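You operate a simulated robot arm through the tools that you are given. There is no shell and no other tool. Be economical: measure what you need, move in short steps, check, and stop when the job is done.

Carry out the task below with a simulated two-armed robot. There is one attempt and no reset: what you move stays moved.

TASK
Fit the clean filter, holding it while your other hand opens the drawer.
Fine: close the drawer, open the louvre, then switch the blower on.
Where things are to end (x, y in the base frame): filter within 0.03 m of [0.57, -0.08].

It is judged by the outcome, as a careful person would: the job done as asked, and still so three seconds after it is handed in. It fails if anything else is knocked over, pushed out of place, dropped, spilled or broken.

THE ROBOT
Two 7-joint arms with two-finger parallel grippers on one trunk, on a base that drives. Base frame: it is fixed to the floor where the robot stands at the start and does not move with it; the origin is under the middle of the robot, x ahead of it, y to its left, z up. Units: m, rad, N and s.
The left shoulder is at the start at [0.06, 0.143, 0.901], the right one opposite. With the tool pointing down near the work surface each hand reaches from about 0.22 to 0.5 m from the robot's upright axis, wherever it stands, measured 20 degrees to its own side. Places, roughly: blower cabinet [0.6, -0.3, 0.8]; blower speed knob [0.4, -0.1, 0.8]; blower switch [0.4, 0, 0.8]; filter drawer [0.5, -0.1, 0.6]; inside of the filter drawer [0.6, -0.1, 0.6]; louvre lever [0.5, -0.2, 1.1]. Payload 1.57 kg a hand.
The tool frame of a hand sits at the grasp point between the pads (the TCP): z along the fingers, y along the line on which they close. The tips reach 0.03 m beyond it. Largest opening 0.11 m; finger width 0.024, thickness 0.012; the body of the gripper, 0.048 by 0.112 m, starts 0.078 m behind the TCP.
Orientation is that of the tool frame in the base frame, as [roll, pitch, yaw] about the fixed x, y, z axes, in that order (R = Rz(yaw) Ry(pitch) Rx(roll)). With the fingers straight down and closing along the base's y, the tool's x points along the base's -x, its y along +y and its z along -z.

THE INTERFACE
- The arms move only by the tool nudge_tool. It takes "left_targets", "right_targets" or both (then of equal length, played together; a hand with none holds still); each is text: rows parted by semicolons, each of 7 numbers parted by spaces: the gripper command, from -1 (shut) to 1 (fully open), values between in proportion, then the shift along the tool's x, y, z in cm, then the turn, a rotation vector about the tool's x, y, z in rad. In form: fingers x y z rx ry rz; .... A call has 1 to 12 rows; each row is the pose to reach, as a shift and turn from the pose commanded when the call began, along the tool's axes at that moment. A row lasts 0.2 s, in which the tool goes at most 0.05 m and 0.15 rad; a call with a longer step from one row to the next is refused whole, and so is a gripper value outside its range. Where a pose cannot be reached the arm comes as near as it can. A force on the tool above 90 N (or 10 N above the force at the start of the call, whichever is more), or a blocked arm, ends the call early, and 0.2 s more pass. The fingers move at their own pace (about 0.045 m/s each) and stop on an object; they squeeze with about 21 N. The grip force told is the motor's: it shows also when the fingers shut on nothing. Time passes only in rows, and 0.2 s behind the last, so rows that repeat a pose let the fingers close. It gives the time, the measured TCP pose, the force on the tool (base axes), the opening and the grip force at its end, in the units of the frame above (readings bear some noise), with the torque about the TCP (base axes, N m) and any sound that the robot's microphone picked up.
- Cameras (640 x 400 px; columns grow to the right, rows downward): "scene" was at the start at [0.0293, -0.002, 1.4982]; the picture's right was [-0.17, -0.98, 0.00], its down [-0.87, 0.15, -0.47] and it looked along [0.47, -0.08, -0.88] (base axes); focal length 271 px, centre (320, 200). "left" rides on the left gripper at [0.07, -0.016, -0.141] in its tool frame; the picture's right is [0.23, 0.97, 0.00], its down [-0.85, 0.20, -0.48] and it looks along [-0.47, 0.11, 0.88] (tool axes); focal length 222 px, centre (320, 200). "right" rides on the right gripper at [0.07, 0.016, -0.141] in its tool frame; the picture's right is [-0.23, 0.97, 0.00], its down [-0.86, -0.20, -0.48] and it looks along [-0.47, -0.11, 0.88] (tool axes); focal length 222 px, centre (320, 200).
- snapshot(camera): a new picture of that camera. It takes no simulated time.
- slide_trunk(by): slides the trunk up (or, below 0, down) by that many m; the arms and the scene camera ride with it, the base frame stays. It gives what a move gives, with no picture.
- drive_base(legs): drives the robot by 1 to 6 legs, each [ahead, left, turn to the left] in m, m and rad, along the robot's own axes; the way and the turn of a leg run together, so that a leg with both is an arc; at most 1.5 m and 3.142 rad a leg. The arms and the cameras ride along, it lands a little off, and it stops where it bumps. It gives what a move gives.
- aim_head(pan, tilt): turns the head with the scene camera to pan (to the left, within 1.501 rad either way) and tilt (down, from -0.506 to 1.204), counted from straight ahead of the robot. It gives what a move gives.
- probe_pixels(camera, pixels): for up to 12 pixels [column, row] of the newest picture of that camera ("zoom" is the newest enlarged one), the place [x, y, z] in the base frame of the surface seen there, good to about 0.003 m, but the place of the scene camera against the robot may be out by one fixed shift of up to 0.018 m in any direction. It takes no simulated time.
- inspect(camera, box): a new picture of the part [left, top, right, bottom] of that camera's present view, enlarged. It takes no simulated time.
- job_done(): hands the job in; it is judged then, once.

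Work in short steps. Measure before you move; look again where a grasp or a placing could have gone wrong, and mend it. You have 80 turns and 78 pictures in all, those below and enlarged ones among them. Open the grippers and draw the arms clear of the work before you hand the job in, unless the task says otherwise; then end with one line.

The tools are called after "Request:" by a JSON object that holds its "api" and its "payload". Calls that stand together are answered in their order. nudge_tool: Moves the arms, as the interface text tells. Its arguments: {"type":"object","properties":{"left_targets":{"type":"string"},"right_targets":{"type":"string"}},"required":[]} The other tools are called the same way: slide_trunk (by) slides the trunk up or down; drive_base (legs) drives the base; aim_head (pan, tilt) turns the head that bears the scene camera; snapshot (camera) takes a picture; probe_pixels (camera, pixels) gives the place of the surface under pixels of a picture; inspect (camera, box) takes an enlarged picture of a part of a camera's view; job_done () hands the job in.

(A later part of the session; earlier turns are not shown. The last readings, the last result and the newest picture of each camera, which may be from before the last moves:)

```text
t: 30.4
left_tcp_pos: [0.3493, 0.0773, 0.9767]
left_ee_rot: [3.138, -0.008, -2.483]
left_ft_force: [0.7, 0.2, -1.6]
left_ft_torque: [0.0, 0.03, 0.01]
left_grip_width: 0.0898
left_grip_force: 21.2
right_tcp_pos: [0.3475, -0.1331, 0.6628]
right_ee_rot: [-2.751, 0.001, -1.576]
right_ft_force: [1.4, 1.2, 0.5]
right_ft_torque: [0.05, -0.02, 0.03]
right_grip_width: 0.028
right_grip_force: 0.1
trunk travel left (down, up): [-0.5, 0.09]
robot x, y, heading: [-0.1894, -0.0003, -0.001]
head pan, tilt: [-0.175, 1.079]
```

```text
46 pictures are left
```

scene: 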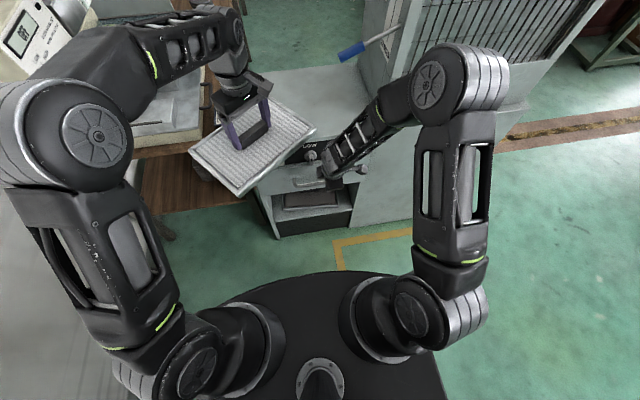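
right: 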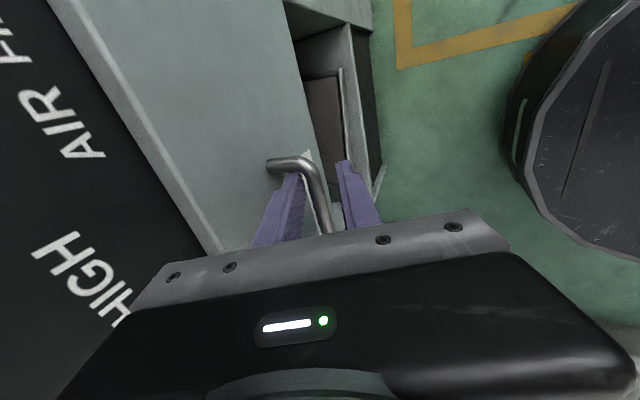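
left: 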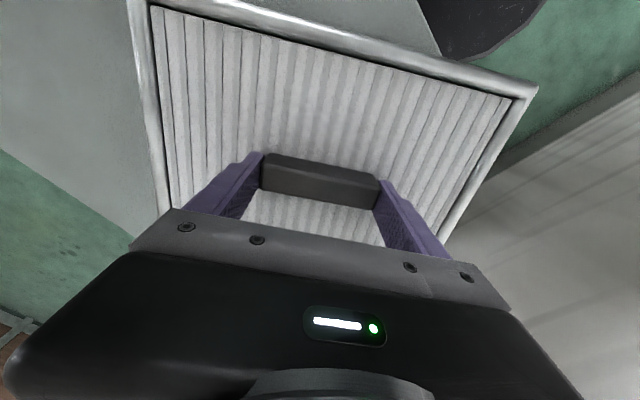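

The bar passes between the fingers at (318,190) with no contact force. I close.

Request:
{"api": "nudge_tool", "payload": {"right_targets": "-1 0 0 0 0 0 0; -1 0 0 0 0 0 0; -1 0 0 0 0 0 0; -1 0 0 0 0 0 0"}}

Request:
{"api": "drive_base", "payload": {"legs": [[-0.05, 0, 0]]}}

Request:
{"api": "snapshot", "payload": {"camera": "scene"}}

```text
t: 31.4
left_tcp_pos: [0.3476, 0.0775, 0.9767]
left_ee_rot: [3.138, -0.008, -2.48]
left_ft_force: [-1.0, -0.4, -2.0]
left_ft_torque: [-0.03, 0.02, -0.02]
left_grip_width: 0.0899
left_grip_force: 21.0
right_tcp_pos: [0.3484, -0.1311, 0.6636]
right_ee_rot: [-2.75, 0.003, -1.574]
right_ft_force: [3.2, 10.6, 5.4]
right_ft_torque: [0.02, -0.19, 0.88]
right_grip_width: 0.0122
right_grip_force: 28.6
trunk travel left (down, up): [-0.5, 0.09]
robot x, y, heading: [-0.1851, -0.0021, -0.002]
head pan, tilt: [-0.175, 1.079]
```

```text
t: 32.4
left_tcp_pos: [0.2985, 0.0773, 0.9768]
left_ee_rot: [3.141, -0.008, -2.482]
left_ft_force: [0.5, -0.6, -2.3]
left_ft_torque: [0.0, 0.0, -0.01]
left_grip_width: 0.0895
left_grip_force: 21.5
right_tcp_pos: [0.2964, -0.1314, 0.6649]
right_ee_rot: [-2.752, 0.005, -1.573]
right_ft_force: [-1.7, 17.9, 6.5]
right_ft_torque: [0.16, -0.2, 0.95]
right_grip_width: 0.0122
right_grip_force: 29.4
trunk travel left (down, up): [-0.5, 0.09]
robot x, y, heading: [-0.2403, 0.0004, 0.001]
head pan, tilt: [-0.175, 1.079]
```

```text
45 pictures are left
```

scene: 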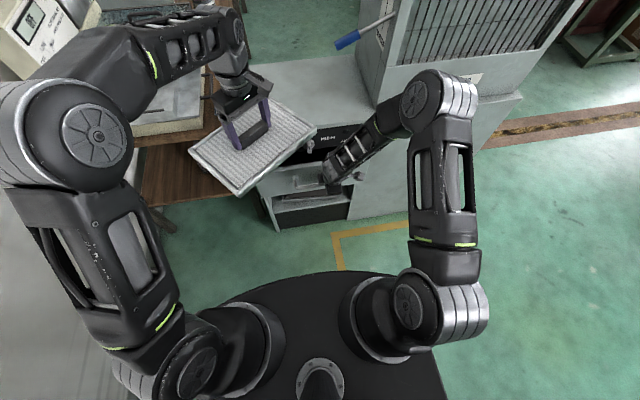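

The drawer slides out freely (pull force low). I keep pulling, by driving back 0.12 m more.

Request:
{"api": "drive_base", "payload": {"legs": [[-0.12, 0, 0]]}}

Request:
{"api": "aim_head", "payload": {"pan": -0.1, "tilt": 0.95}}

Request:
{"api": "snapshot", "payload": {"camera": "scene"}}

Request:
{"api": "snapshot", "payload": {"camera": "right"}}

```text
t: 33.6
left_tcp_pos: [0.1779, 0.0781, 0.9773]
left_ee_rot: [3.14, -0.006, -2.481]
left_ft_force: [-1.2, -0.7, -2.0]
left_ft_torque: [-0.01, -0.02, 0.02]
left_grip_width: 0.0896
left_grip_force: 21.0
right_tcp_pos: [0.1752, -0.1309, 0.6645]
right_ee_rot: [-2.749, 0.007, -1.572]
right_ft_force: [-1.5, 0.1, 8.4]
right_ft_torque: [-0.25, -0.17, 0.77]
right_grip_width: 0.0119
right_grip_force: 29.0
trunk travel left (down, up): [-0.5, 0.09]
robot x, y, heading: [-0.3592, 0.003, -0.005]
head pan, tilt: [-0.175, 1.079]
```

```text
t: 34.3
left_tcp_pos: [0.177, 0.0765, 0.9781]
left_ee_rot: [3.138, -0.009, -2.482]
left_ft_force: [-0.6, -0.6, -2.4]
left_ft_torque: [0.01, 0.02, 0.01]
left_grip_width: 0.0898
left_grip_force: 20.8
right_tcp_pos: [0.177, -0.131, 0.6644]
right_ee_rot: [-2.751, 0.004, -1.571]
right_ft_force: [0.4, -0.6, 7.8]
right_ft_torque: [-0.38, -0.19, 0.68]
right_grip_width: 0.012
right_grip_force: 29.0
trunk travel left (down, up): [-0.5, 0.09]
robot x, y, heading: [-0.3592, -0.0013, -0.002]
head pan, tilt: [-0.099, 0.949]
```

```text
44 pictures are left
```

scene: 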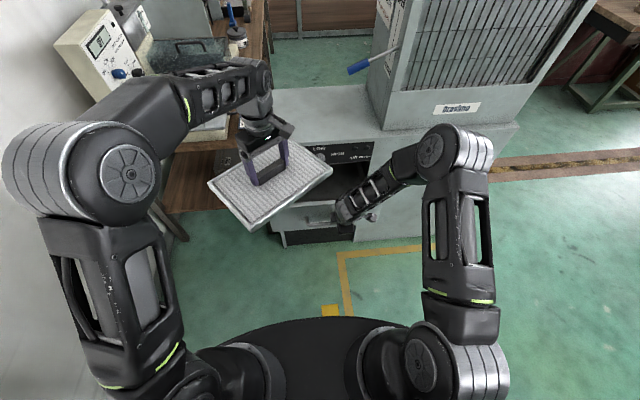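

```text
43 pictures are left
```

right: 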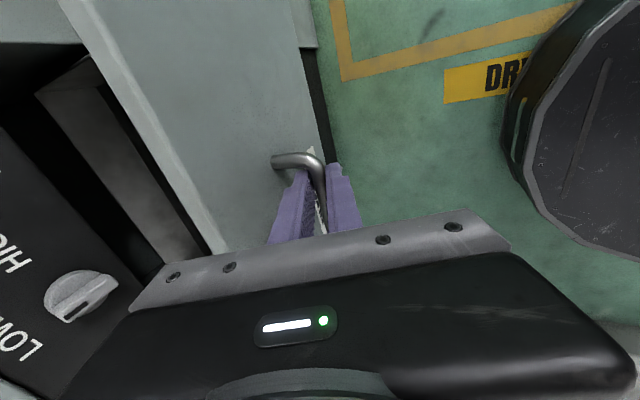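

Open 0.17 m so far; I pull a further 0.07 m.

Request:
{"api": "drive_base", "payload": {"legs": [[-0.07, 0, 0]]}}

Request:
{"api": "snapshot", "payload": {"camera": "right"}}

```text
t: 35.3
left_tcp_pos: [0.1085, 0.0775, 0.9769]
left_ee_rot: [3.138, -0.009, -2.483]
left_ft_force: [-0.6, 0.3, -2.8]
left_ft_torque: [0.02, 0.0, 0.01]
left_grip_width: 0.0897
left_grip_force: 21.4
right_tcp_pos: [0.1051, -0.131, 0.6644]
right_ee_rot: [-2.752, 0.005, -1.572]
right_ft_force: [-1.3, -1.1, 9.5]
right_ft_torque: [-0.38, -0.11, 0.69]
right_grip_width: 0.0118
right_grip_force: 28.7
trunk travel left (down, up): [-0.5, 0.09]
robot x, y, heading: [-0.4289, 0.0013, -0.002]
head pan, tilt: [-0.099, 0.949]
```

```text
42 pictures are left
```

right: 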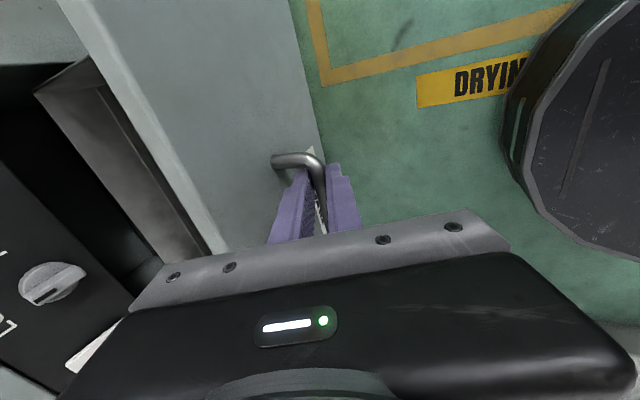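

Open 0.24 m. I check what is seen of the inside of the drawer.

Request:
{"api": "probe_pixels", "payload": {"camera": "right", "pixels": [[60, 110], [100, 150], [150, 170], [150, 215], [60, 150], [100, 120], [165, 130], [60, 40], [85, 62], [20, 200], [110, 240]]}}

Request:
{"api": "inspect", "payload": {"camera": "right", "box": [0, 30, 240, 290]}}

Request:
{"api": "inspect", "payload": {"camera": "scene", "box": [220, 100, 420, 260]}}

```text
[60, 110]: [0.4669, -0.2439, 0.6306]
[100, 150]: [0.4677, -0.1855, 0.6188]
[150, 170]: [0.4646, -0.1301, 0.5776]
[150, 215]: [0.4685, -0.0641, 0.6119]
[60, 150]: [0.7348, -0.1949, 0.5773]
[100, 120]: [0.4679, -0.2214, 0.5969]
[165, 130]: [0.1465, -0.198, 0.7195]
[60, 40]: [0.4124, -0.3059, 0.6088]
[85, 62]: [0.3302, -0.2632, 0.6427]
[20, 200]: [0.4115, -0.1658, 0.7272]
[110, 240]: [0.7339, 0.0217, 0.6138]
```

```text
1.54 times, centred on (120, 160) of right
```

zoom: 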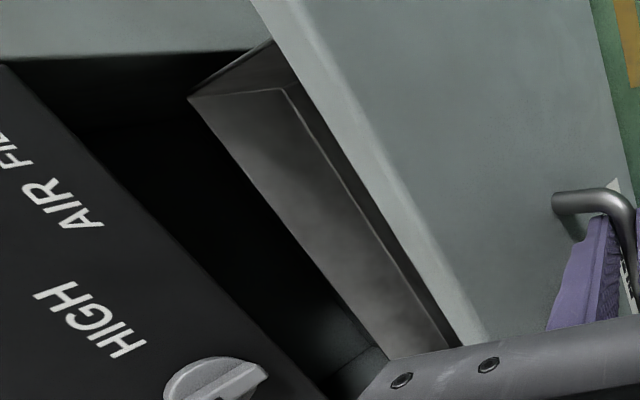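

```text
2.50 times, centred on (320, 180) of scene
```

zoom: 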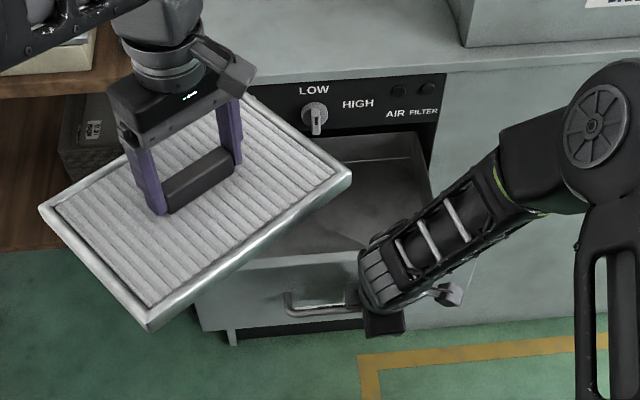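

The drawer's back wall is at x≈0.468 and it is empty; to lower the filter clear of the knob (x≈0.37) I need it slightly more open, so I pull 0.045 m more.

Request:
{"api": "drive_base", "payload": {"legs": [[-0.045, 0, 0]]}}

Request:
{"api": "snapshot", "payload": {"camera": "right"}}

```text
t: 36.2
left_tcp_pos: [0.0659, 0.0796, 0.9749]
left_ee_rot: [3.136, -0.009, -2.481]
left_ft_force: [-0.4, 0.1, -2.3]
left_ft_torque: [0.0, 0.0, -0.02]
left_grip_width: 0.0895
left_grip_force: 21.2
right_tcp_pos: [0.0764, -0.1305, 0.6711]
right_ee_rot: [-2.726, 0.005, -1.575]
right_ft_force: [58.1, 7.8, 26.2]
right_ft_torque: [-0.74, -1.56, 0.4]
right_grip_width: 0.0158
right_grip_force: 32.4
trunk travel left (down, up): [-0.5, 0.09]
robot x, y, heading: [-0.472, 0.0044, 0.002]
head pan, tilt: [-0.099, 0.949]
```

```text
39 pictures are left
```

right: 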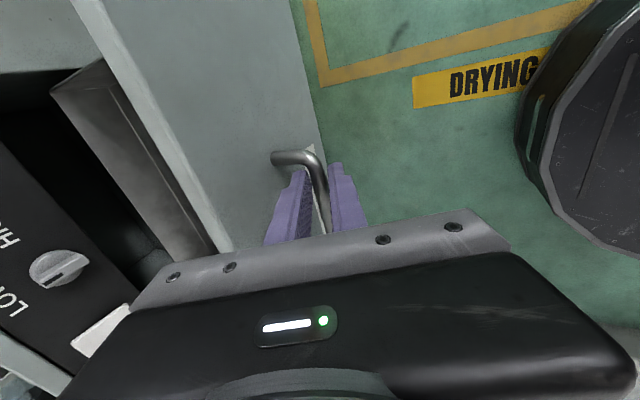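

The drawer reached its stop (58 N pull). I ease forward 1.5 cm to relax the pull, then measure.

Request:
{"api": "drive_base", "payload": {"legs": [[0.018, 0, 0]]}}

Request:
{"api": "snapshot", "payload": {"camera": "right"}}

Request:
{"api": "probe_pixels", "payload": {"camera": "right", "pixels": [[150, 50], [120, 120], [150, 180], [100, 100], [20, 250], [60, 265], [50, 180], [250, 120], [110, 30]]}}

```text
t: 37.0
left_tcp_pos: [0.0817, 0.0774, 0.9758]
left_ee_rot: [3.138, -0.01, -2.481]
left_ft_force: [0.7, 0.2, -3.3]
left_ft_torque: [-0.04, 0.03, 0.01]
left_grip_width: 0.0896
left_grip_force: 21.6
right_tcp_pos: [0.0941, -0.1311, 0.6732]
right_ee_rot: [-2.723, 0.003, -1.572]
right_ft_force: [1.5, 0.5, 7.4]
right_ft_torque: [-0.15, -0.01, 0.7]
right_grip_width: 0.0121
right_grip_force: 29.1
trunk travel left (down, up): [-0.5, 0.09]
robot x, y, heading: [-0.4587, 0.0015, -0.002]
head pan, tilt: [-0.099, 0.949]
```

```text
38 pictures are left
```

right: 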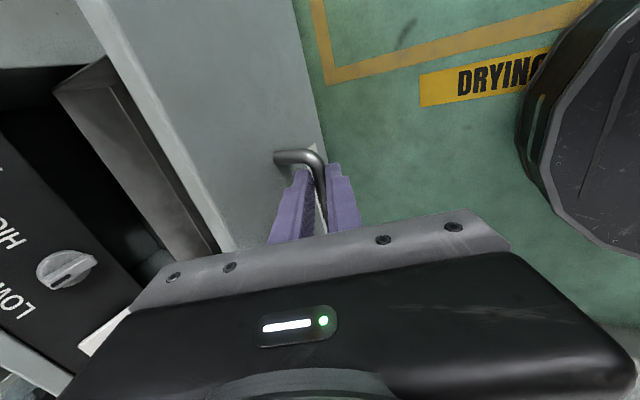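

```text
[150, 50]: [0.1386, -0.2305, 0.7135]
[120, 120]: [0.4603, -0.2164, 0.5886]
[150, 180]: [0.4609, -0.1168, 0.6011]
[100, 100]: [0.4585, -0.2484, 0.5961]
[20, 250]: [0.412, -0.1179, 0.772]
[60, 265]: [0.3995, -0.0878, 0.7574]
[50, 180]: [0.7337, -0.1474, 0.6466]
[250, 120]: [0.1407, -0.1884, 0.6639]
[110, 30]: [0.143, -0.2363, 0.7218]
```

The cabinet stayed put (face 0.40–0.41); the drawer panel is now at x≈0.14, i.e. 0.255 m open. I release the handle, back out along the finger axis, and lift the right hand up and to the right.

Request:
{"api": "nudge_tool", "payload": {"right_targets": "-0.5 0 0 0 0 0 0; -0.5 0 0 0 0 0 0; -0.5 0 0 -3 0 0 0; -0.5 0 0 -6 0 0 0; -0.5 0 0 -9 0 0 0; -0.5 2 -1 -12 0 0 0; -0.5 5 -2.5 -15 0 0 0; -0.5 8 -4 -18 0 0 0; -0.5 11 -5.5 -21 0 0 0; -0.5 14 -7 -24 0 0 0; -0.5 17 -8 -27 0 0 0; -0.5 17 -8 -27 0 0 0"}}

Request:
{"api": "snapshot", "payload": {"camera": "scene"}}

```text
t: 39.6
left_tcp_pos: [0.0817, 0.0788, 0.9768]
left_ee_rot: [3.138, -0.009, -2.482]
left_ft_force: [0.5, -0.3, -2.6]
left_ft_torque: [-0.01, 0.0, -0.01]
left_grip_width: 0.0898
left_grip_force: 20.8
right_tcp_pos: [0.057, -0.3032, 0.951]
right_ee_rot: [-2.723, 0.005, -1.571]
right_ft_force: [0.1, 0.3, -0.6]
right_ft_torque: [0.02, 0.0, 0.02]
right_grip_width: 0.0273
right_grip_force: 0.1
trunk travel left (down, up): [-0.5, 0.09]
robot x, y, heading: [-0.4547, 0.0023, 0.002]
head pan, tilt: [-0.099, 0.949]
```

```text
37 pictures are left
```

scene: 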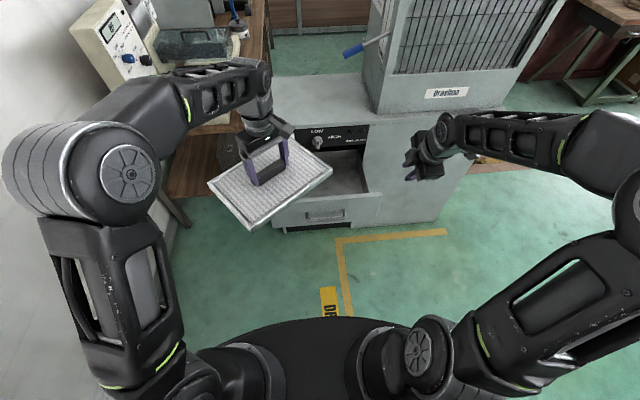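

The drawer stays open and the filter is secure. I drive 0.235 m forward and 0.10 m right so the left hand can reach comfortably over the drawer.

Request:
{"api": "drive_base", "payload": {"legs": [[0.235, -0.1, 0]]}}

Request:
{"api": "nudge_tool", "payload": {"left_targets": "-1 0 0 0 0 0 0.13; -1 0 0 0 0 0 0.26; -1 0 0 0 0 0 0.4; -1 0 0 0 0 0 0.53; -1 0 0 0 0 0 0.66; -1 0 0 0 0 0 0.66"}}

Request:
{"api": "snapshot", "payload": {"camera": "scene"}}

Request:
{"api": "snapshot", "payload": {"camera": "left"}}

```text
t: 41.4
left_tcp_pos: [0.3152, -0.023, 0.9762]
left_ee_rot: [3.137, -0.007, -2.48]
left_ft_force: [0.0, -0.5, -1.7]
left_ft_torque: [0.02, 0.05, 0.02]
left_grip_width: 0.09
left_grip_force: 20.7
right_tcp_pos: [0.2899, -0.4029, 0.9499]
right_ee_rot: [-2.724, 0.008, -1.576]
right_ft_force: [0.2, -0.3, -0.8]
right_ft_torque: [0.01, 0.0, 0.01]
right_grip_width: 0.0274
right_grip_force: 0.0
trunk travel left (down, up): [-0.5, 0.09]
robot x, y, heading: [-0.2245, -0.1003, 0.002]
head pan, tilt: [-0.099, 0.949]
```

```text
t: 42.8
left_tcp_pos: [0.3146, -0.022, 0.9776]
left_ee_rot: [-3.139, -0.007, 3.137]
left_ft_force: [0.1, 0.8, -2.8]
left_ft_torque: [-0.01, -0.02, 0.01]
left_grip_width: 0.0896
left_grip_force: 21.0
right_tcp_pos: [0.29, -0.4016, 0.9495]
right_ee_rot: [-2.723, 0.005, -1.576]
right_ft_force: [-0.4, 0.7, 0.1]
right_ft_torque: [-0.05, -0.02, -0.01]
right_grip_width: 0.0277
right_grip_force: 0.2
trunk travel left (down, up): [-0.5, 0.09]
robot x, y, heading: [-0.2256, -0.0967, -0.006]
head pan, tilt: [-0.099, 0.949]
```

```text
36 pictures are left
```

scene: 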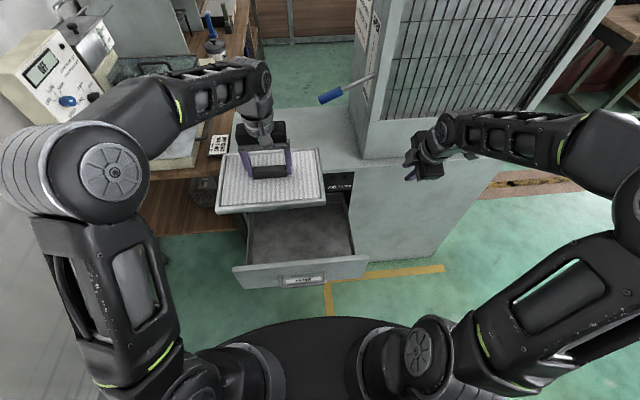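

```text
35 pictures are left
```

left: 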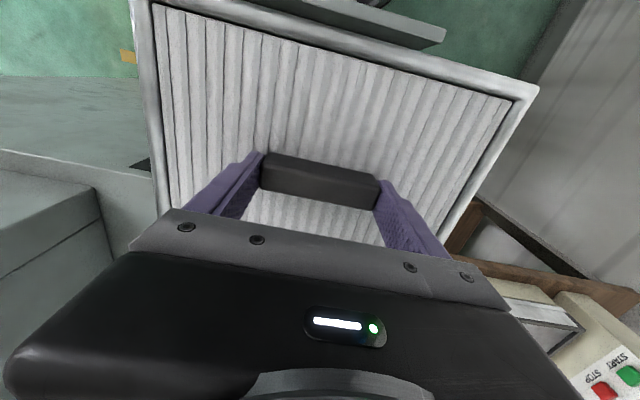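

The drawer is clearly visible. I measure its inner edges, floor and the filter's frame in the scene view.

Request:
{"api": "inspect", "payload": {"camera": "scene", "box": [200, 140, 400, 300]}}

Request:
{"api": "probe_pixels", "payload": {"camera": "scene", "pixels": [[251, 245], [300, 240], [343, 235], [350, 220], [353, 250], [300, 262], [245, 225], [300, 283], [222, 205], [326, 198], [222, 155], [318, 150]]}}

Request:
{"api": "probe_pixels", "payload": {"camera": "left", "pixels": [[148, 60], [530, 95], [455, 225], [440, 42], [320, 20], [160, 170]]}}

```text
2.50 times, centred on (300, 220) of scene
```

zoom: 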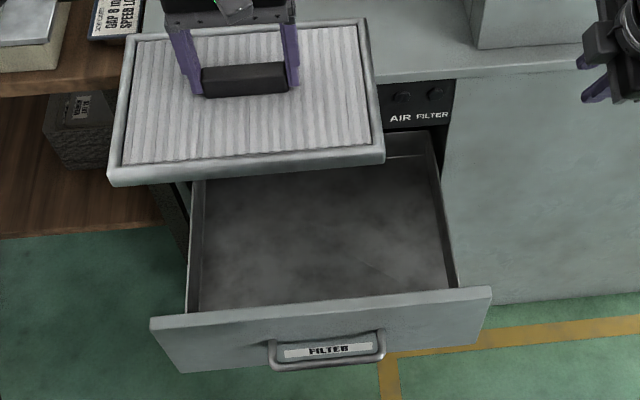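

```text
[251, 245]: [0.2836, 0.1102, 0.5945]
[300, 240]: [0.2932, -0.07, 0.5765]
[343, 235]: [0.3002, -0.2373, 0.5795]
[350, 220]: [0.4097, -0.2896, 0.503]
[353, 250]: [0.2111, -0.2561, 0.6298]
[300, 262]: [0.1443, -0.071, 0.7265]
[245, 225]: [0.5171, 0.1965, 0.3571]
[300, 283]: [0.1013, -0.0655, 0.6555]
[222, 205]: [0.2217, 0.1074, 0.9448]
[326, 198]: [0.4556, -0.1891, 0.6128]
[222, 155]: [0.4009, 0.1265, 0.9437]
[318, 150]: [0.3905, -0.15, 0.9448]
```

```text
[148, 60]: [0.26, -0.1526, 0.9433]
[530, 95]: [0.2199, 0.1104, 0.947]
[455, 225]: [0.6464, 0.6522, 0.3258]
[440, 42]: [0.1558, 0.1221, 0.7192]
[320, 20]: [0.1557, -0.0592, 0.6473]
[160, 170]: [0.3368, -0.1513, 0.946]
```

Floor z≈0.577, walls y −0.245…+0.10, panel back x≈0.157. I centre the filter at (0.268,−0.080) and lower to z 0.80, in front of the knob.

Request:
{"api": "nudge_tool", "payload": {"left_targets": "-1 1.6 -2 0 0 0 0; -1 3.2 -4 0 0 0 0; -1 4.7 -5.8 0 0 0 0; -1 4.7 -5.8 0 0 0 0; -1 4.7 -5.8 3.5 0 0 0; -1 4.7 -5.8 7 0 0 0; -1 4.7 -5.8 10 0 0 0; -1 4.7 -5.8 10 0 0 0"}}

Request:
{"api": "inspect", "payload": {"camera": "scene", "box": [200, 140, 400, 300]}}

Request:
{"api": "snapshot", "payload": {"camera": "left"}}

```text
t: 44.6
left_tcp_pos: [0.2668, -0.0794, 0.8768]
left_ee_rot: [-3.14, -0.009, -3.141]
left_ft_force: [0.6, 0.0, -2.2]
left_ft_torque: [-0.01, 0.01, -0.02]
left_grip_width: 0.0897
left_grip_force: 21.2
right_tcp_pos: [0.2904, -0.4029, 0.95]
right_ee_rot: [-2.722, 0.003, -1.575]
right_ft_force: [0.0, 0.3, 0.0]
right_ft_torque: [0.01, 0.01, 0.02]
right_grip_width: 0.0272
right_grip_force: 0.1
trunk travel left (down, up): [-0.5, 0.09]
robot x, y, heading: [-0.2251, -0.1015, 0.003]
head pan, tilt: [-0.099, 0.949]
```

```text
2.50 times, centred on (300, 220) of scene
```

zoom: 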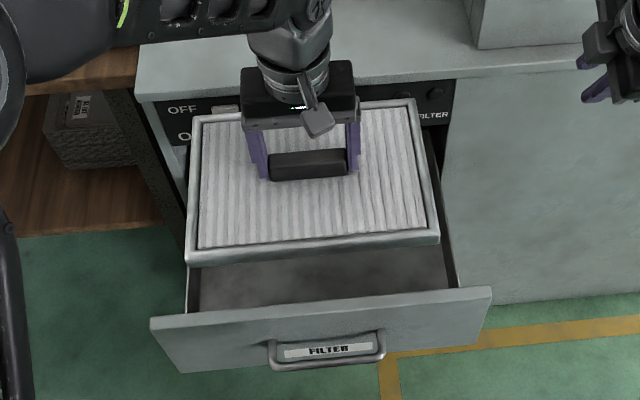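

```text
32 pictures are left
```

left: 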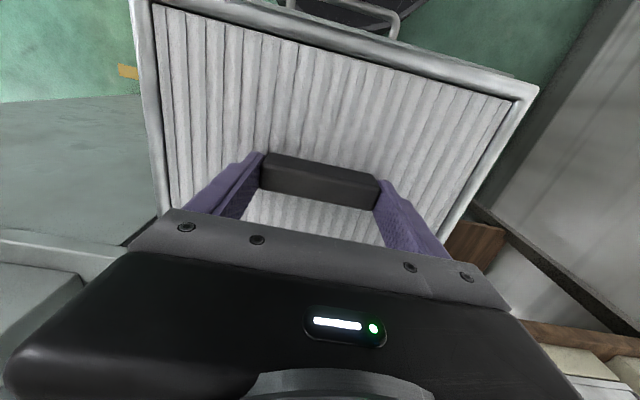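

Well centred. I lower further past the knob to z≈0.79 and check the force.

Request:
{"api": "nudge_tool", "payload": {"left_targets": "-1 0 0 2 0 0 0; -1 0 0 4 0 0 0; -1 0 0 6 0 0 0; -1 0 0 8.5 0 0 0; -1 0 0 8.5 0 0 0"}}

Request:
{"api": "inspect", "payload": {"camera": "scene", "box": [200, 140, 400, 300]}}

```text
t: 45.8
left_tcp_pos: [0.267, -0.0807, 0.7918]
left_ee_rot: [-3.14, -0.01, 3.141]
left_ft_force: [0.4, -0.5, -2.9]
left_ft_torque: [0.01, -0.02, 0.0]
left_grip_width: 0.0898
left_grip_force: 20.7
right_tcp_pos: [0.2901, -0.4028, 0.9503]
right_ee_rot: [-2.722, 0.002, -1.573]
right_ft_force: [-0.6, 0.3, 0.7]
right_ft_torque: [0.0, 0.01, 0.01]
right_grip_width: 0.0272
right_grip_force: 0.1
trunk travel left (down, up): [-0.5, 0.09]
robot x, y, heading: [-0.2219, -0.1013, 0.002]
head pan, tilt: [-0.099, 0.949]
```

```text
2.50 times, centred on (300, 220) of scene
```

zoom: 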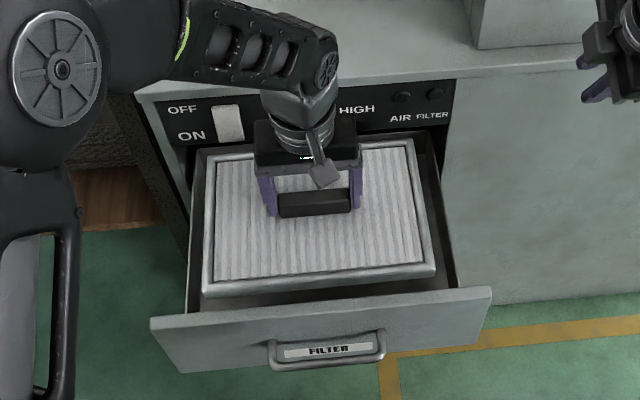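

No contact. I go on to z 0.70, slide back 4.3 cm, then lower to just above the drawer floor.

Request:
{"api": "nudge_tool", "payload": {"left_targets": "-1 0 0 3 0 0 0; -1 0 0 6 0 0 0; -1 0 0 9.2 0 0 0; -1 -2 0 9.2 0 0 0; -1 -4.3 0 9.2 0 0 0; -1 -4.3 0 9.2 0 0 0; -1 -4.3 0 11.5 0 0 0; -1 -4.3 0 13.5 0 0 0; -1 -4.3 0 15 0 0 0; -1 -4.3 0 15 0 0 0"}}

Request:
{"api": "inspect", "payload": {"camera": "scene", "box": [200, 140, 400, 300]}}

Request:
{"api": "snapshot", "payload": {"camera": "left"}}

```text
t: 48.0
left_tcp_pos: [0.308, -0.0813, 0.642]
left_ee_rot: [-3.14, -0.008, -3.141]
left_ft_force: [-0.4, -0.3, -1.9]
left_ft_torque: [0.0, -0.01, 0.02]
left_grip_width: 0.0897
left_grip_force: 21.0
right_tcp_pos: [0.2894, -0.4024, 0.9492]
right_ee_rot: [-2.722, 0.005, -1.575]
right_ft_force: [-0.4, 0.2, -0.4]
right_ft_torque: [0.02, 0.02, 0.02]
right_grip_width: 0.0275
right_grip_force: 0.0
trunk travel left (down, up): [-0.5, 0.09]
robot x, y, heading: [-0.2222, -0.0961, 0.001]
head pan, tilt: [-0.099, 0.949]
```

```text
2.50 times, centred on (300, 220) of scene
```

zoom: 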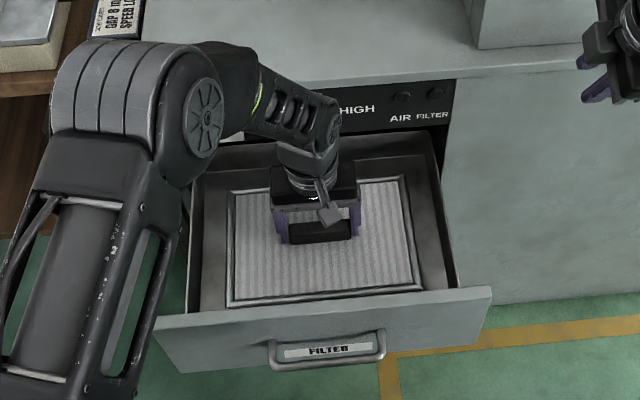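

```text
29 pictures are left
```

left: 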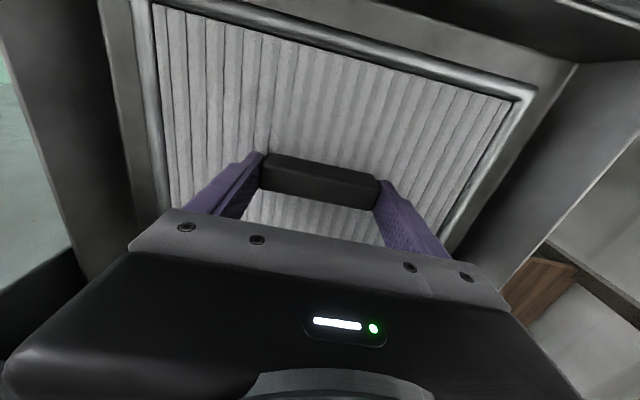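

The filter is inside the drawer at (0.308,−0.081), which maps to x≈0.563 when closed. I lower the last centimetre until it bears on the floor.

Request:
{"api": "nudge_tool", "payload": {"left_targets": "-1 0 0 0.5 0 0 0; -1 0 0 0.9 0 0 0; -1 0 0 1.2 0 0 0; -1 0 0 1.2 0 0 0"}}

```text
t: 49.0
left_tcp_pos: [0.3078, -0.0811, 0.6316]
left_ee_rot: [-3.138, -0.005, 3.141]
left_ft_force: [0.5, 1.9, 15.3]
left_ft_torque: [0.26, -0.06, 0.2]
left_grip_width: 0.09
left_grip_force: 20.8
right_tcp_pos: [0.2887, -0.4013, 0.9515]
right_ee_rot: [-2.723, 0.003, -1.573]
right_ft_force: [1.7, 0.5, 0.1]
right_ft_torque: [0.01, 0.01, 0.0]
right_grip_width: 0.0272
right_grip_force: 0.0
trunk travel left (down, up): [-0.5, 0.09]
robot x, y, heading: [-0.2257, -0.1005, -0.008]
head pan, tilt: [-0.099, 0.949]
```

It bears on the floor (15 N). I open, rise, come forward away from the knob, and rise clear.

Request:
{"api": "nudge_tool", "payload": {"left_targets": "-1 0 0 -0.2 0 0 0; 1 0 0 -0.2 0 0 0; 1 0 0 -0.2 0 0 0; 1 0 0 -0.2 0 0 0; 1 0 0 -2 0 0 0; 1 0 0 -5 0 0 0; 1 2 0 -8 0 0 0; 1 4 0 -11 0 0 0; 1 4 0 -15 0 0 0; 1 4 0 -19 0 0 0; 1 4 0 -23 0 0 0; 1 4 0 -23 0 0 0"}}

Request:
{"api": "inspect", "payload": {"camera": "scene", "box": [200, 140, 400, 300]}}

Request:
{"api": "snapshot", "payload": {"camera": "left"}}

```text
t: 51.6
left_tcp_pos: [0.2679, -0.0794, 0.8614]
left_ee_rot: [-3.139, -0.01, 3.14]
left_ft_force: [0.2, 0.3, 0.2]
left_ft_torque: [0.01, 0.01, 0.0]
left_grip_width: 0.11
left_grip_force: 0.0
right_tcp_pos: [0.2886, -0.4015, 0.9504]
right_ee_rot: [-2.723, 0.003, -1.574]
right_ft_force: [-0.2, 0.3, 0.1]
right_ft_torque: [-0.03, -0.02, 0.0]
right_grip_width: 0.0275
right_grip_force: 0.0
trunk travel left (down, up): [-0.5, 0.09]
robot x, y, heading: [-0.2255, -0.097, 0.001]
head pan, tilt: [-0.099, 0.949]
```

```text
2.50 times, centred on (300, 220) of scene
```

zoom: 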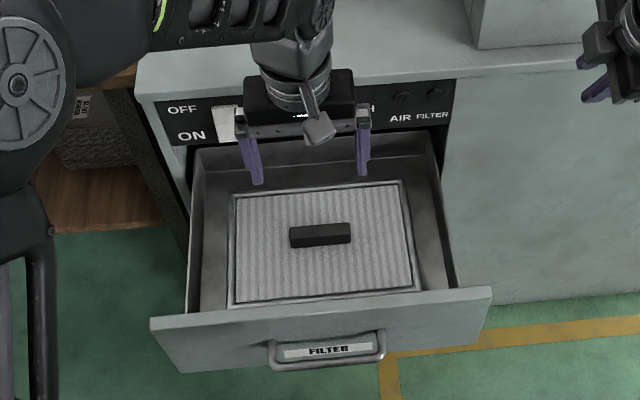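

```text
27 pictures are left
```

left: 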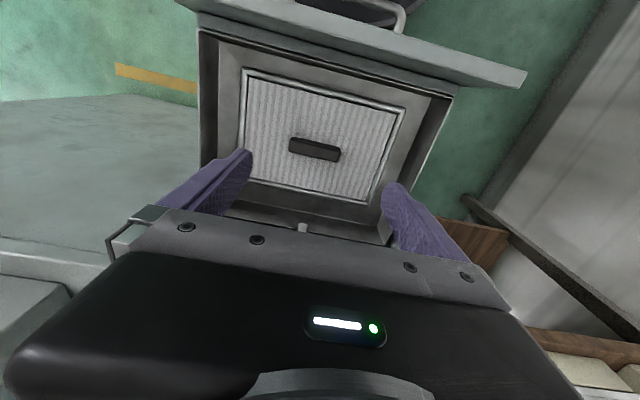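

The filter lies flat in the drawer. I measure its bar and the panel to see where it ends up when closed.

Request:
{"api": "probe_pixels", "payload": {"camera": "left", "pixels": [[314, 145], [292, 142], [338, 153], [245, 75], [402, 112], [330, 38], [365, 12], [300, 225]]}}

```text
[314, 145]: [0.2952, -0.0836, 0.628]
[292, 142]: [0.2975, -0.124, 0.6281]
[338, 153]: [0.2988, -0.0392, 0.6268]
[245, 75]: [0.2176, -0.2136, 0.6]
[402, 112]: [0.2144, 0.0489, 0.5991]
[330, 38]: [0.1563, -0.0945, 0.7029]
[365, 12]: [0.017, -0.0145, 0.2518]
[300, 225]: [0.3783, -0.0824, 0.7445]
```

Filter centre ≈(0.306,−0.082), so ≈0.56 when closed. I lift the left hand aside and drive back to where the right arm worked well.

Request:
{"api": "nudge_tool", "payload": {"left_targets": "0.5 0 3 -3 0 0 0; 0 0 6 -6 0 0 0; -0.5 0 9 -9 0 0 0; -1 0 12 -12 0 0 0; -1 0 12 -12 0 0 0"}}

Request:
{"api": "drive_base", "payload": {"legs": [[-0.225, 0.07, 0]]}}

```text
t: 52.8
left_tcp_pos: [0.2723, 0.0376, 0.9803]
left_ee_rot: [-3.141, -0.009, 3.141]
left_ft_force: [0.2, 0.6, -0.3]
left_ft_torque: [0.0, 0.01, -0.01]
left_grip_width: 0.0094
left_grip_force: 0.2
right_tcp_pos: [0.2901, -0.4025, 0.9509]
right_ee_rot: [-2.722, 0.005, -1.574]
right_ft_force: [0.8, -0.1, 0.5]
right_ft_torque: [0.02, -0.03, 0.0]
right_grip_width: 0.0275
right_grip_force: 0.1
trunk travel left (down, up): [-0.5, 0.09]
robot x, y, heading: [-0.221, -0.1012, -0.003]
head pan, tilt: [-0.099, 0.949]
```

```text
t: 54.6
left_tcp_pos: [0.0454, 0.1098, 0.9804]
left_ee_rot: [-3.141, -0.009, -3.141]
left_ft_force: [0.1, 0.6, 0.4]
left_ft_torque: [-0.05, -0.02, 0.0]
left_grip_width: 0.0002
left_grip_force: 21.6
right_tcp_pos: [0.065, -0.3307, 0.9497]
right_ee_rot: [-2.721, 0.003, -1.574]
right_ft_force: [-0.3, 0.4, -0.2]
right_ft_torque: [0.0, 0.01, -0.04]
right_grip_width: 0.0277
right_grip_force: 0.1
trunk travel left (down, up): [-0.5, 0.09]
robot x, y, heading: [-0.4485, -0.0297, -0.003]
head pan, tilt: [-0.099, 0.949]
```

I bring the shut right hand down in front of the handle bar (bar x≈0.10) in small rows, first half.

Request:
{"api": "nudge_tool", "payload": {"right_targets": "-1 -2.3 1.2 2.5 0 0 0; -1 -4.7 2.5 5.1 0 0 0; -1 -7.1 3.7 7.7 0 0 0; -1 -9.5 5 10.2 0 0 0; -1 -11.8 6.2 12.8 0 0 0; -1 -11.8 6.2 12.8 0 0 0"}}

```text
t: 56.0
left_tcp_pos: [0.0462, 0.1096, 0.9803]
left_ee_rot: [-3.14, -0.008, -3.14]
left_ft_force: [-0.7, -0.8, -0.7]
left_ft_torque: [0.0, -0.02, 0.0]
left_grip_width: 0.0
left_grip_force: 20.6
right_tcp_pos: [0.0613, -0.2115, 0.8091]
right_ee_rot: [-2.723, 0.004, -1.573]
right_ft_force: [-0.1, 0.4, -0.5]
right_ft_torque: [0.0, -0.03, -0.01]
right_grip_width: 0.0
right_grip_force: 20.6
trunk travel left (down, up): [-0.5, 0.09]
robot x, y, heading: [-0.4484, -0.0279, -0.003]
head pan, tilt: [-0.099, 0.949]
```

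Following exactly; second half.

Request:
{"api": "nudge_tool", "payload": {"right_targets": "-1 -2.3 1.2 2.5 0 0 0; -1 -4.7 2.5 5.1 0 0 0; -1 -7.1 3.7 7.7 0 0 0; -1 -9.5 5 10.2 0 0 0; -1 -11.8 6.2 12.8 0 0 0; -1 -11.8 6.2 12.8 0 0 0"}}

Request:
{"api": "snapshot", "payload": {"camera": "right"}}

```text
t: 57.4
left_tcp_pos: [0.0463, 0.1099, 0.9814]
left_ee_rot: [-3.139, -0.009, -3.141]
left_ft_force: [0.1, -1.0, 0.2]
left_ft_torque: [0.02, 0.03, 0.01]
left_grip_width: 0.0001
left_grip_force: 20.6
right_tcp_pos: [0.0557, -0.094, 0.6659]
right_ee_rot: [-2.723, 0.004, -1.574]
right_ft_force: [0.2, -0.4, 0.3]
right_ft_torque: [-0.05, -0.03, 0.0]
right_grip_width: 0.0
right_grip_force: 21.1
trunk travel left (down, up): [-0.5, 0.09]
robot x, y, heading: [-0.4449, -0.0257, 0.001]
head pan, tilt: [-0.099, 0.949]
```

```text
26 pictures are left
```

right: 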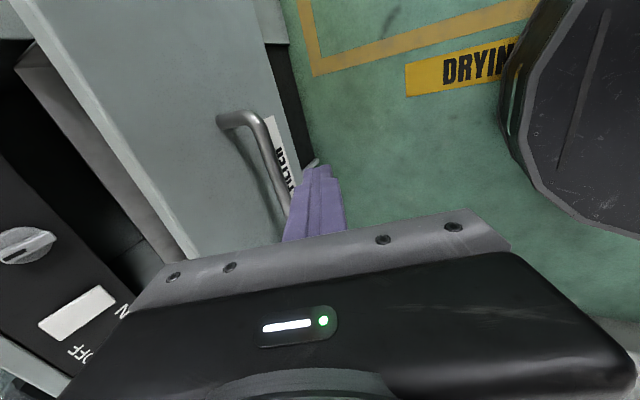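

The shut fingers stand just in front of the bar. I drive forward 0.25 m to push the drawer in, then look.

Request:
{"api": "drive_base", "payload": {"legs": [[0.25, 0, 0]]}}

Request:
{"api": "snapshot", "payload": {"camera": "right"}}

```text
t: 59.2
left_tcp_pos: [0.2948, 0.1086, 0.9809]
left_ee_rot: [-3.14, -0.012, 3.141]
left_ft_force: [0.4, -0.4, -1.0]
left_ft_torque: [-0.01, 0.03, -0.02]
left_grip_width: 0.0
left_grip_force: 21.7
right_tcp_pos: [0.3049, -0.0954, 0.666]
right_ee_rot: [-2.725, 0.001, -1.573]
right_ft_force: [-0.4, -0.2, -0.4]
right_ft_torque: [0.01, 0.02, -0.01]
right_grip_width: 0.0003
right_grip_force: 21.1
trunk travel left (down, up): [-0.5, 0.09]
robot x, y, heading: [-0.2027, -0.0264, -0.004]
head pan, tilt: [-0.099, 0.949]
```

```text
25 pictures are left
```

right: 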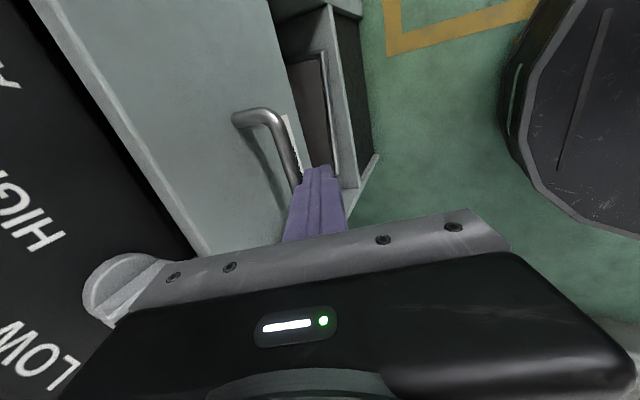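

Nearly closed. I measure the panel position.

Request:
{"api": "probe_pixels", "payload": {"camera": "right", "pixels": [[220, 120], [270, 130], [280, 155], [190, 80], [60, 200]]}}

```text
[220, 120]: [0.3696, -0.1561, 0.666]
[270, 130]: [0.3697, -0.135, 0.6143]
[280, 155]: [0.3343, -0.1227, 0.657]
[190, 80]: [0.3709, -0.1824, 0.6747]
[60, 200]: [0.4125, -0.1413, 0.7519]
```

24 mm to go; I push on with the arm in 7 mm rows.

Request:
{"api": "nudge_tool", "payload": {"right_targets": "-1 0 -0.6 0.3 0 0 0; -1 0 -1.3 0.6 0 0 0; -1 0 -1.9 0.85 0 0 0; -1 0 -2.3 1.0 0 0 0; -1 0 -2.6 1.15 0 0 0; -1 0 -2.6 1.15 0 0 0"}}

Request:
{"api": "snapshot", "payload": {"camera": "right"}}

Request:
{"api": "probe_pixels", "payload": {"camera": "right", "pixels": [[220, 120], [270, 130], [190, 80]]}}

```text
t: 60.6
left_tcp_pos: [0.2955, 0.1094, 0.9801]
left_ee_rot: [-3.14, -0.009, 3.139]
left_ft_force: [-0.2, -1.2, 0.0]
left_ft_torque: [0.02, 0.01, -0.01]
left_grip_width: 0.0
left_grip_force: 21.0
right_tcp_pos: [0.3332, -0.096, 0.6665]
right_ee_rot: [-2.722, 0.001, -1.574]
right_ft_force: [0.4, 0.0, -0.8]
right_ft_torque: [0.0, -0.02, 0.01]
right_grip_width: 0.0
right_grip_force: 21.1
trunk travel left (down, up): [-0.5, 0.09]
robot x, y, heading: [-0.1987, -0.0279, -0.006]
head pan, tilt: [-0.099, 0.949]
```

```text
24 pictures are left
```

right: 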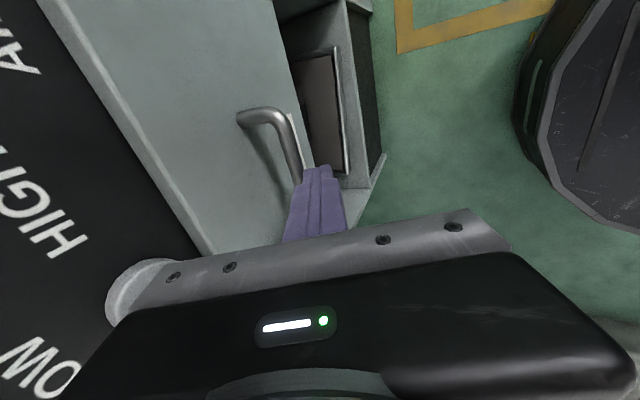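

```text
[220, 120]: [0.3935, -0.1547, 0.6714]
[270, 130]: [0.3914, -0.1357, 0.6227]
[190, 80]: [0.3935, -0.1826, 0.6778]
```

Panel at 0.393, essentially shut; I push a few mm more to feel the stop, then ease off.

Request:
{"api": "nudge_tool", "payload": {"right_targets": "-1 0 -0.3 0.1 0 0 0; -1 0 -0.5 0.2 0 0 0; -1 0 -0.5 0.2 0 0 0"}}

```text
t: 61.4
left_tcp_pos: [0.2914, 0.1086, 0.9811]
left_ee_rot: [-3.141, -0.007, 3.138]
left_ft_force: [0.2, 0.6, 0.1]
left_ft_torque: [-0.02, 0.0, 0.0]
left_grip_width: 0.0
left_grip_force: 20.8
right_tcp_pos: [0.3343, -0.0958, 0.6674]
right_ee_rot: [-2.728, 0.005, -1.574]
right_ft_force: [-24.7, -1.6, 2.0]
right_ft_torque: [-0.01, 0.44, 0.22]
right_grip_width: 0.0
right_grip_force: 21.3
trunk travel left (down, up): [-0.5, 0.09]
robot x, y, heading: [-0.1993, -0.0286, -0.004]
head pan, tilt: [-0.099, 0.949]
```

The drawer is at its stop (25 N). I withdraw the right hand back, up and to the right, then look at the lever.

Request:
{"api": "nudge_tool", "payload": {"right_targets": "-1 0 2.8 -1.2 0 0 0; -1 0 5.5 -2.4 0 0 0; -1 2.5 4.1 -5.5 0 0 0; -1 5 2.8 -8.5 0 0 0; -1 7.5 1.4 -11.5 0 0 0; -1 10 0.1 -14.6 0 0 0; -1 12.5 -1.2 -17.6 0 0 0; -1 15 -2.6 -20.7 0 0 0; -1 15 -2.6 -20.7 0 0 0"}}

Request:
{"api": "aim_head", "payload": {"pan": -0.35, "tilt": 0.55}}

Request:
{"api": "snapshot", "payload": {"camera": "scene"}}

```text
t: 63.4
left_tcp_pos: [0.2947, 0.1086, 0.9806]
left_ee_rot: [-3.14, -0.009, 3.14]
left_ft_force: [0.7, -0.3, 0.8]
left_ft_torque: [0.01, 0.0, -0.03]
left_grip_width: 0.0
left_grip_force: 20.7
right_tcp_pos: [0.2781, -0.2459, 0.8667]
right_ee_rot: [-2.721, 0.006, -1.578]
right_ft_force: [0.9, -0.2, 0.5]
right_ft_torque: [0.0, -0.03, 0.01]
right_grip_width: 0.0
right_grip_force: 21.5
trunk travel left (down, up): [-0.5, 0.09]
robot x, y, heading: [-0.201, -0.0313, -0.002]
head pan, tilt: [-0.099, 0.949]
```

```text
t: 64.2
left_tcp_pos: [0.2944, 0.108, 0.9802]
left_ee_rot: [-3.141, -0.009, 3.139]
left_ft_force: [0.2, 0.0, 0.1]
left_ft_torque: [-0.03, -0.04, 0.0]
left_grip_width: 0.0001
left_grip_force: 21.4
right_tcp_pos: [0.278, -0.2453, 0.8659]
right_ee_rot: [-2.724, 0.002, -1.574]
right_ft_force: [-0.3, -0.2, 0.7]
right_ft_torque: [0.02, 0.0, 0.0]
right_grip_width: 0.0002
right_grip_force: 21.4
trunk travel left (down, up): [-0.5, 0.09]
robot x, y, heading: [-0.2001, -0.0295, -0.004]
head pan, tilt: [-0.351, 0.55]
```

```text
23 pictures are left
```

scene: 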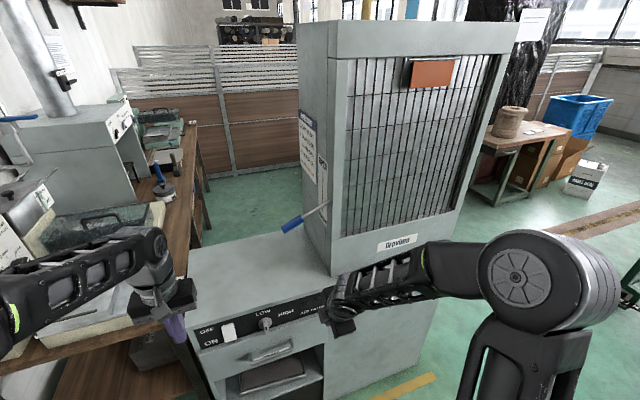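

I enlarge the lever and its plate.

Request:
{"api": "inspect", "payload": {"camera": "scene", "box": [260, 90, 380, 270]}}

Request:
{"api": "probe_pixels", "payload": {"camera": "scene", "pixels": [[286, 227], [298, 220], [310, 213], [326, 205], [321, 165], [322, 235], [306, 135], [321, 190], [345, 200]]}}

```text
2.22 times, centred on (320, 180) of scene
```

zoom: 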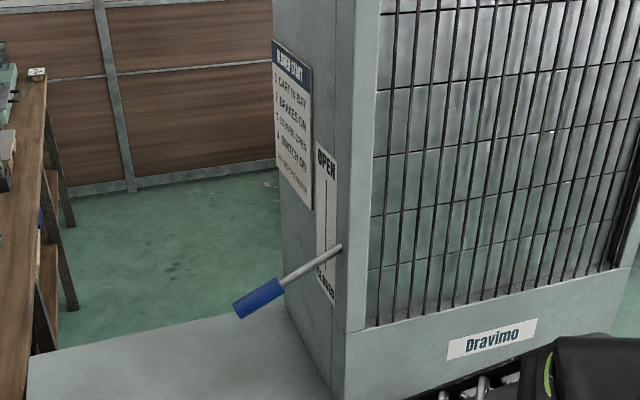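

```text
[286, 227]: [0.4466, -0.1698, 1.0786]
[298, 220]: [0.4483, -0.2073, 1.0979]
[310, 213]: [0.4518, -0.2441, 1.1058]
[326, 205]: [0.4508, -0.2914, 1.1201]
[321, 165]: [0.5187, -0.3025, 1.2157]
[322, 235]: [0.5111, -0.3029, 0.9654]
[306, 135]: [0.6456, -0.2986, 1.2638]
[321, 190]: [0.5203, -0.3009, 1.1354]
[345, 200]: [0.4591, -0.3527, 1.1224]
```

The lever's blue grip runs from about (0.447,−0.165,1.078) up to (0.451,−0.29,1.12), on a vertical plate with OPEN above and CLOSED below; it must go up. I read the poster more closely and raise the trunk 0.08 m for the right arm.

Request:
{"api": "slide_trunk", "payload": {"by": 0.08}}

Request:
{"api": "inspect", "payload": {"camera": "scene", "box": [285, 100, 345, 260]}}

Request:
{"api": "nudge_tool", "payload": {"right_targets": "-1 -0.8 -1.4 -3.1 0 0 0; -1 -1.7 -2.8 -6.2 0 0 0; -1 -2.6 -4.2 -9.4 0 0 0; -1 -3.4 -5.5 -12.5 0 0 0; 0 -4.3 -6.9 -15.6 0 0 0; 0 -5.1 -8.3 -18.8 0 0 0; 0 -6 -9.7 -21.9 0 0 0; 0 -6 -9.7 -21.9 0 0 0"}}

```text
t: 65.4
left_tcp_pos: [0.2953, 0.1097, 1.0598]
left_ee_rot: [-3.14, -0.009, 3.139]
left_ft_force: [-0.9, 0.3, 0.3]
left_ft_torque: [-0.03, 0.02, -0.01]
left_grip_width: 0.0
left_grip_force: 21.1
right_tcp_pos: [0.2773, -0.2455, 0.9469]
right_ee_rot: [-2.722, 0.004, -1.574]
right_ft_force: [0.3, -0.1, -0.1]
right_ft_torque: [-0.02, -0.01, 0.03]
right_grip_width: 0.0002
right_grip_force: 20.8
trunk travel left (down, up): [-0.58, 0.01]
robot x, y, heading: [-0.2016, -0.0277, -0.008]
head pan, tilt: [-0.351, 0.55]
```

```text
2.50 times, centred on (315, 180) of scene
```

zoom: 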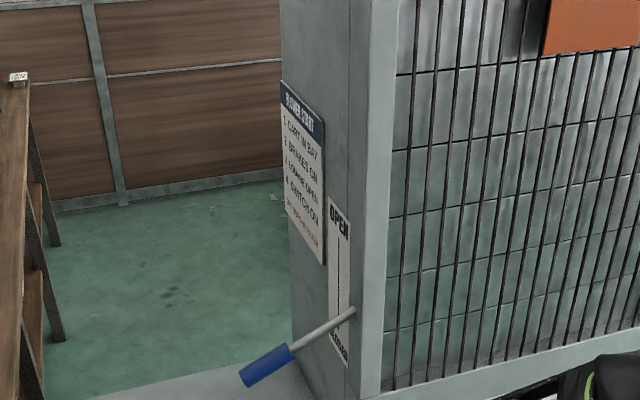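

```text
t: 67.2
left_tcp_pos: [0.2944, 0.1069, 1.0603]
left_ee_rot: [-3.14, -0.011, 3.141]
left_ft_force: [-0.3, -0.2, 0.5]
left_ft_torque: [-0.02, -0.06, -0.01]
left_grip_width: 0.0
left_grip_force: 21.1
right_tcp_pos: [0.2768, -0.187, 1.1861]
right_ee_rot: [-2.723, 0.006, -1.575]
right_ft_force: [-0.4, -0.2, 0.1]
right_ft_torque: [0.02, 0.0, 0.0]
right_grip_width: 0.0551
right_grip_force: 0.0
trunk travel left (down, up): [-0.58, 0.01]
robot x, y, heading: [-0.201, -0.0256, -0.002]
head pan, tilt: [-0.351, 0.55]
```

The plate reads OPEN on top, CLOSED below. The right hand is at (0.277,−0.187,1.186); I drive 0.13 m forward so it is above and before the blue grip, and look.

Request:
{"api": "drive_base", "payload": {"legs": [[0.13, 0, 0]]}}

Request:
{"api": "snapshot", "payload": {"camera": "right"}}

Request:
{"api": "snapshot", "payload": {"camera": "scene"}}

```text
t: 68.5
left_tcp_pos: [0.4258, 0.1084, 1.0599]
left_ee_rot: [-3.14, -0.01, 3.139]
left_ft_force: [0.1, -0.3, 0.1]
left_ft_torque: [0.0, 0.03, -0.02]
left_grip_width: 0.0
left_grip_force: 21.2
right_tcp_pos: [0.4105, -0.1874, 1.1856]
right_ee_rot: [-2.725, 0.004, -1.574]
right_ft_force: [0.7, -0.9, -0.2]
right_ft_torque: [0.01, 0.03, 0.01]
right_grip_width: 0.0551
right_grip_force: 0.1
trunk travel left (down, up): [-0.58, 0.01]
robot x, y, heading: [-0.0682, -0.0258, -0.003]
head pan, tilt: [-0.351, 0.55]
```

```text
20 pictures are left
```

right: 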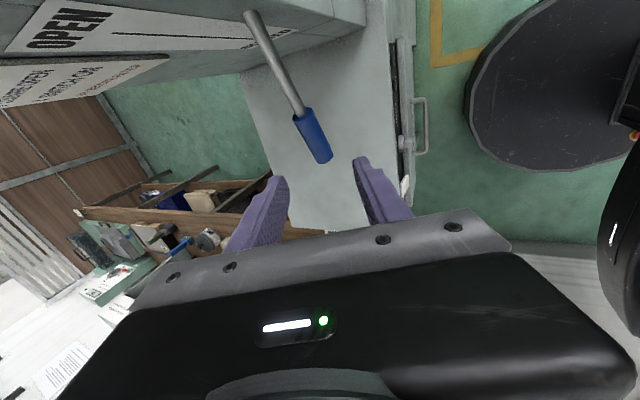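

```text
19 pictures are left
```

scene: 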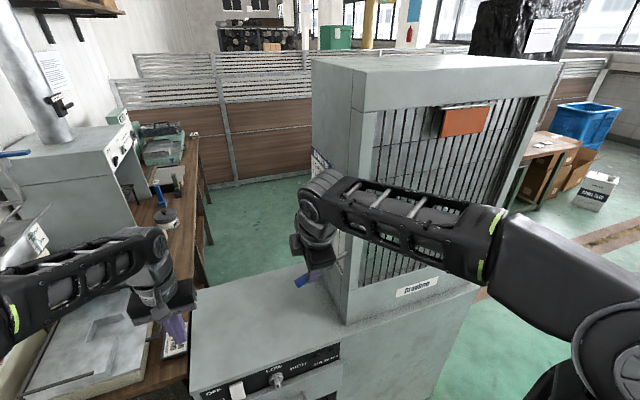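

The lever is between and ahead of the fingers: grip (300,115)–(325,160). I measure it with the right camera.

Request:
{"api": "probe_pixels", "payload": {"camera": "right", "pixels": [[322, 153], [313, 137], [303, 117], [290, 92], [270, 55], [253, 18], [180, 40], [100, 15], [290, 32]]}}

```text
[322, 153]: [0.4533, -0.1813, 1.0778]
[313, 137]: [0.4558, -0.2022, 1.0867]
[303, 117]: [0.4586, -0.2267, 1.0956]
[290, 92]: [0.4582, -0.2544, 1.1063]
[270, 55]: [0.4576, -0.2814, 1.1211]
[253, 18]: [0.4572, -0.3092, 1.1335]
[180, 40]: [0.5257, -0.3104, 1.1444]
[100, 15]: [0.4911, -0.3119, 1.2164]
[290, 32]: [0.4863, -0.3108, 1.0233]
```

Lever axis is at x≈0.457, sloping down 23° outward. Before descending I check the forearm's clearance from the grille face.

Request:
{"api": "probe_pixels", "payload": {"camera": "scene", "pixels": [[350, 185], [400, 200], [450, 210], [490, 230], [400, 240], [400, 150], [450, 150], [330, 250], [310, 255]]}}

```text
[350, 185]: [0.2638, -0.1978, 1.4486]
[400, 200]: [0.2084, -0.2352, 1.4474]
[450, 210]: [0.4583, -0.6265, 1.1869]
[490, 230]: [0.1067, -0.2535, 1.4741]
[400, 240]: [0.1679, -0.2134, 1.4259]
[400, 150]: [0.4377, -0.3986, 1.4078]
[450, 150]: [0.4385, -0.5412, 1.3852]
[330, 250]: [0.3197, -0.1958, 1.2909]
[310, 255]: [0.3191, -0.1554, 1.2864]
```

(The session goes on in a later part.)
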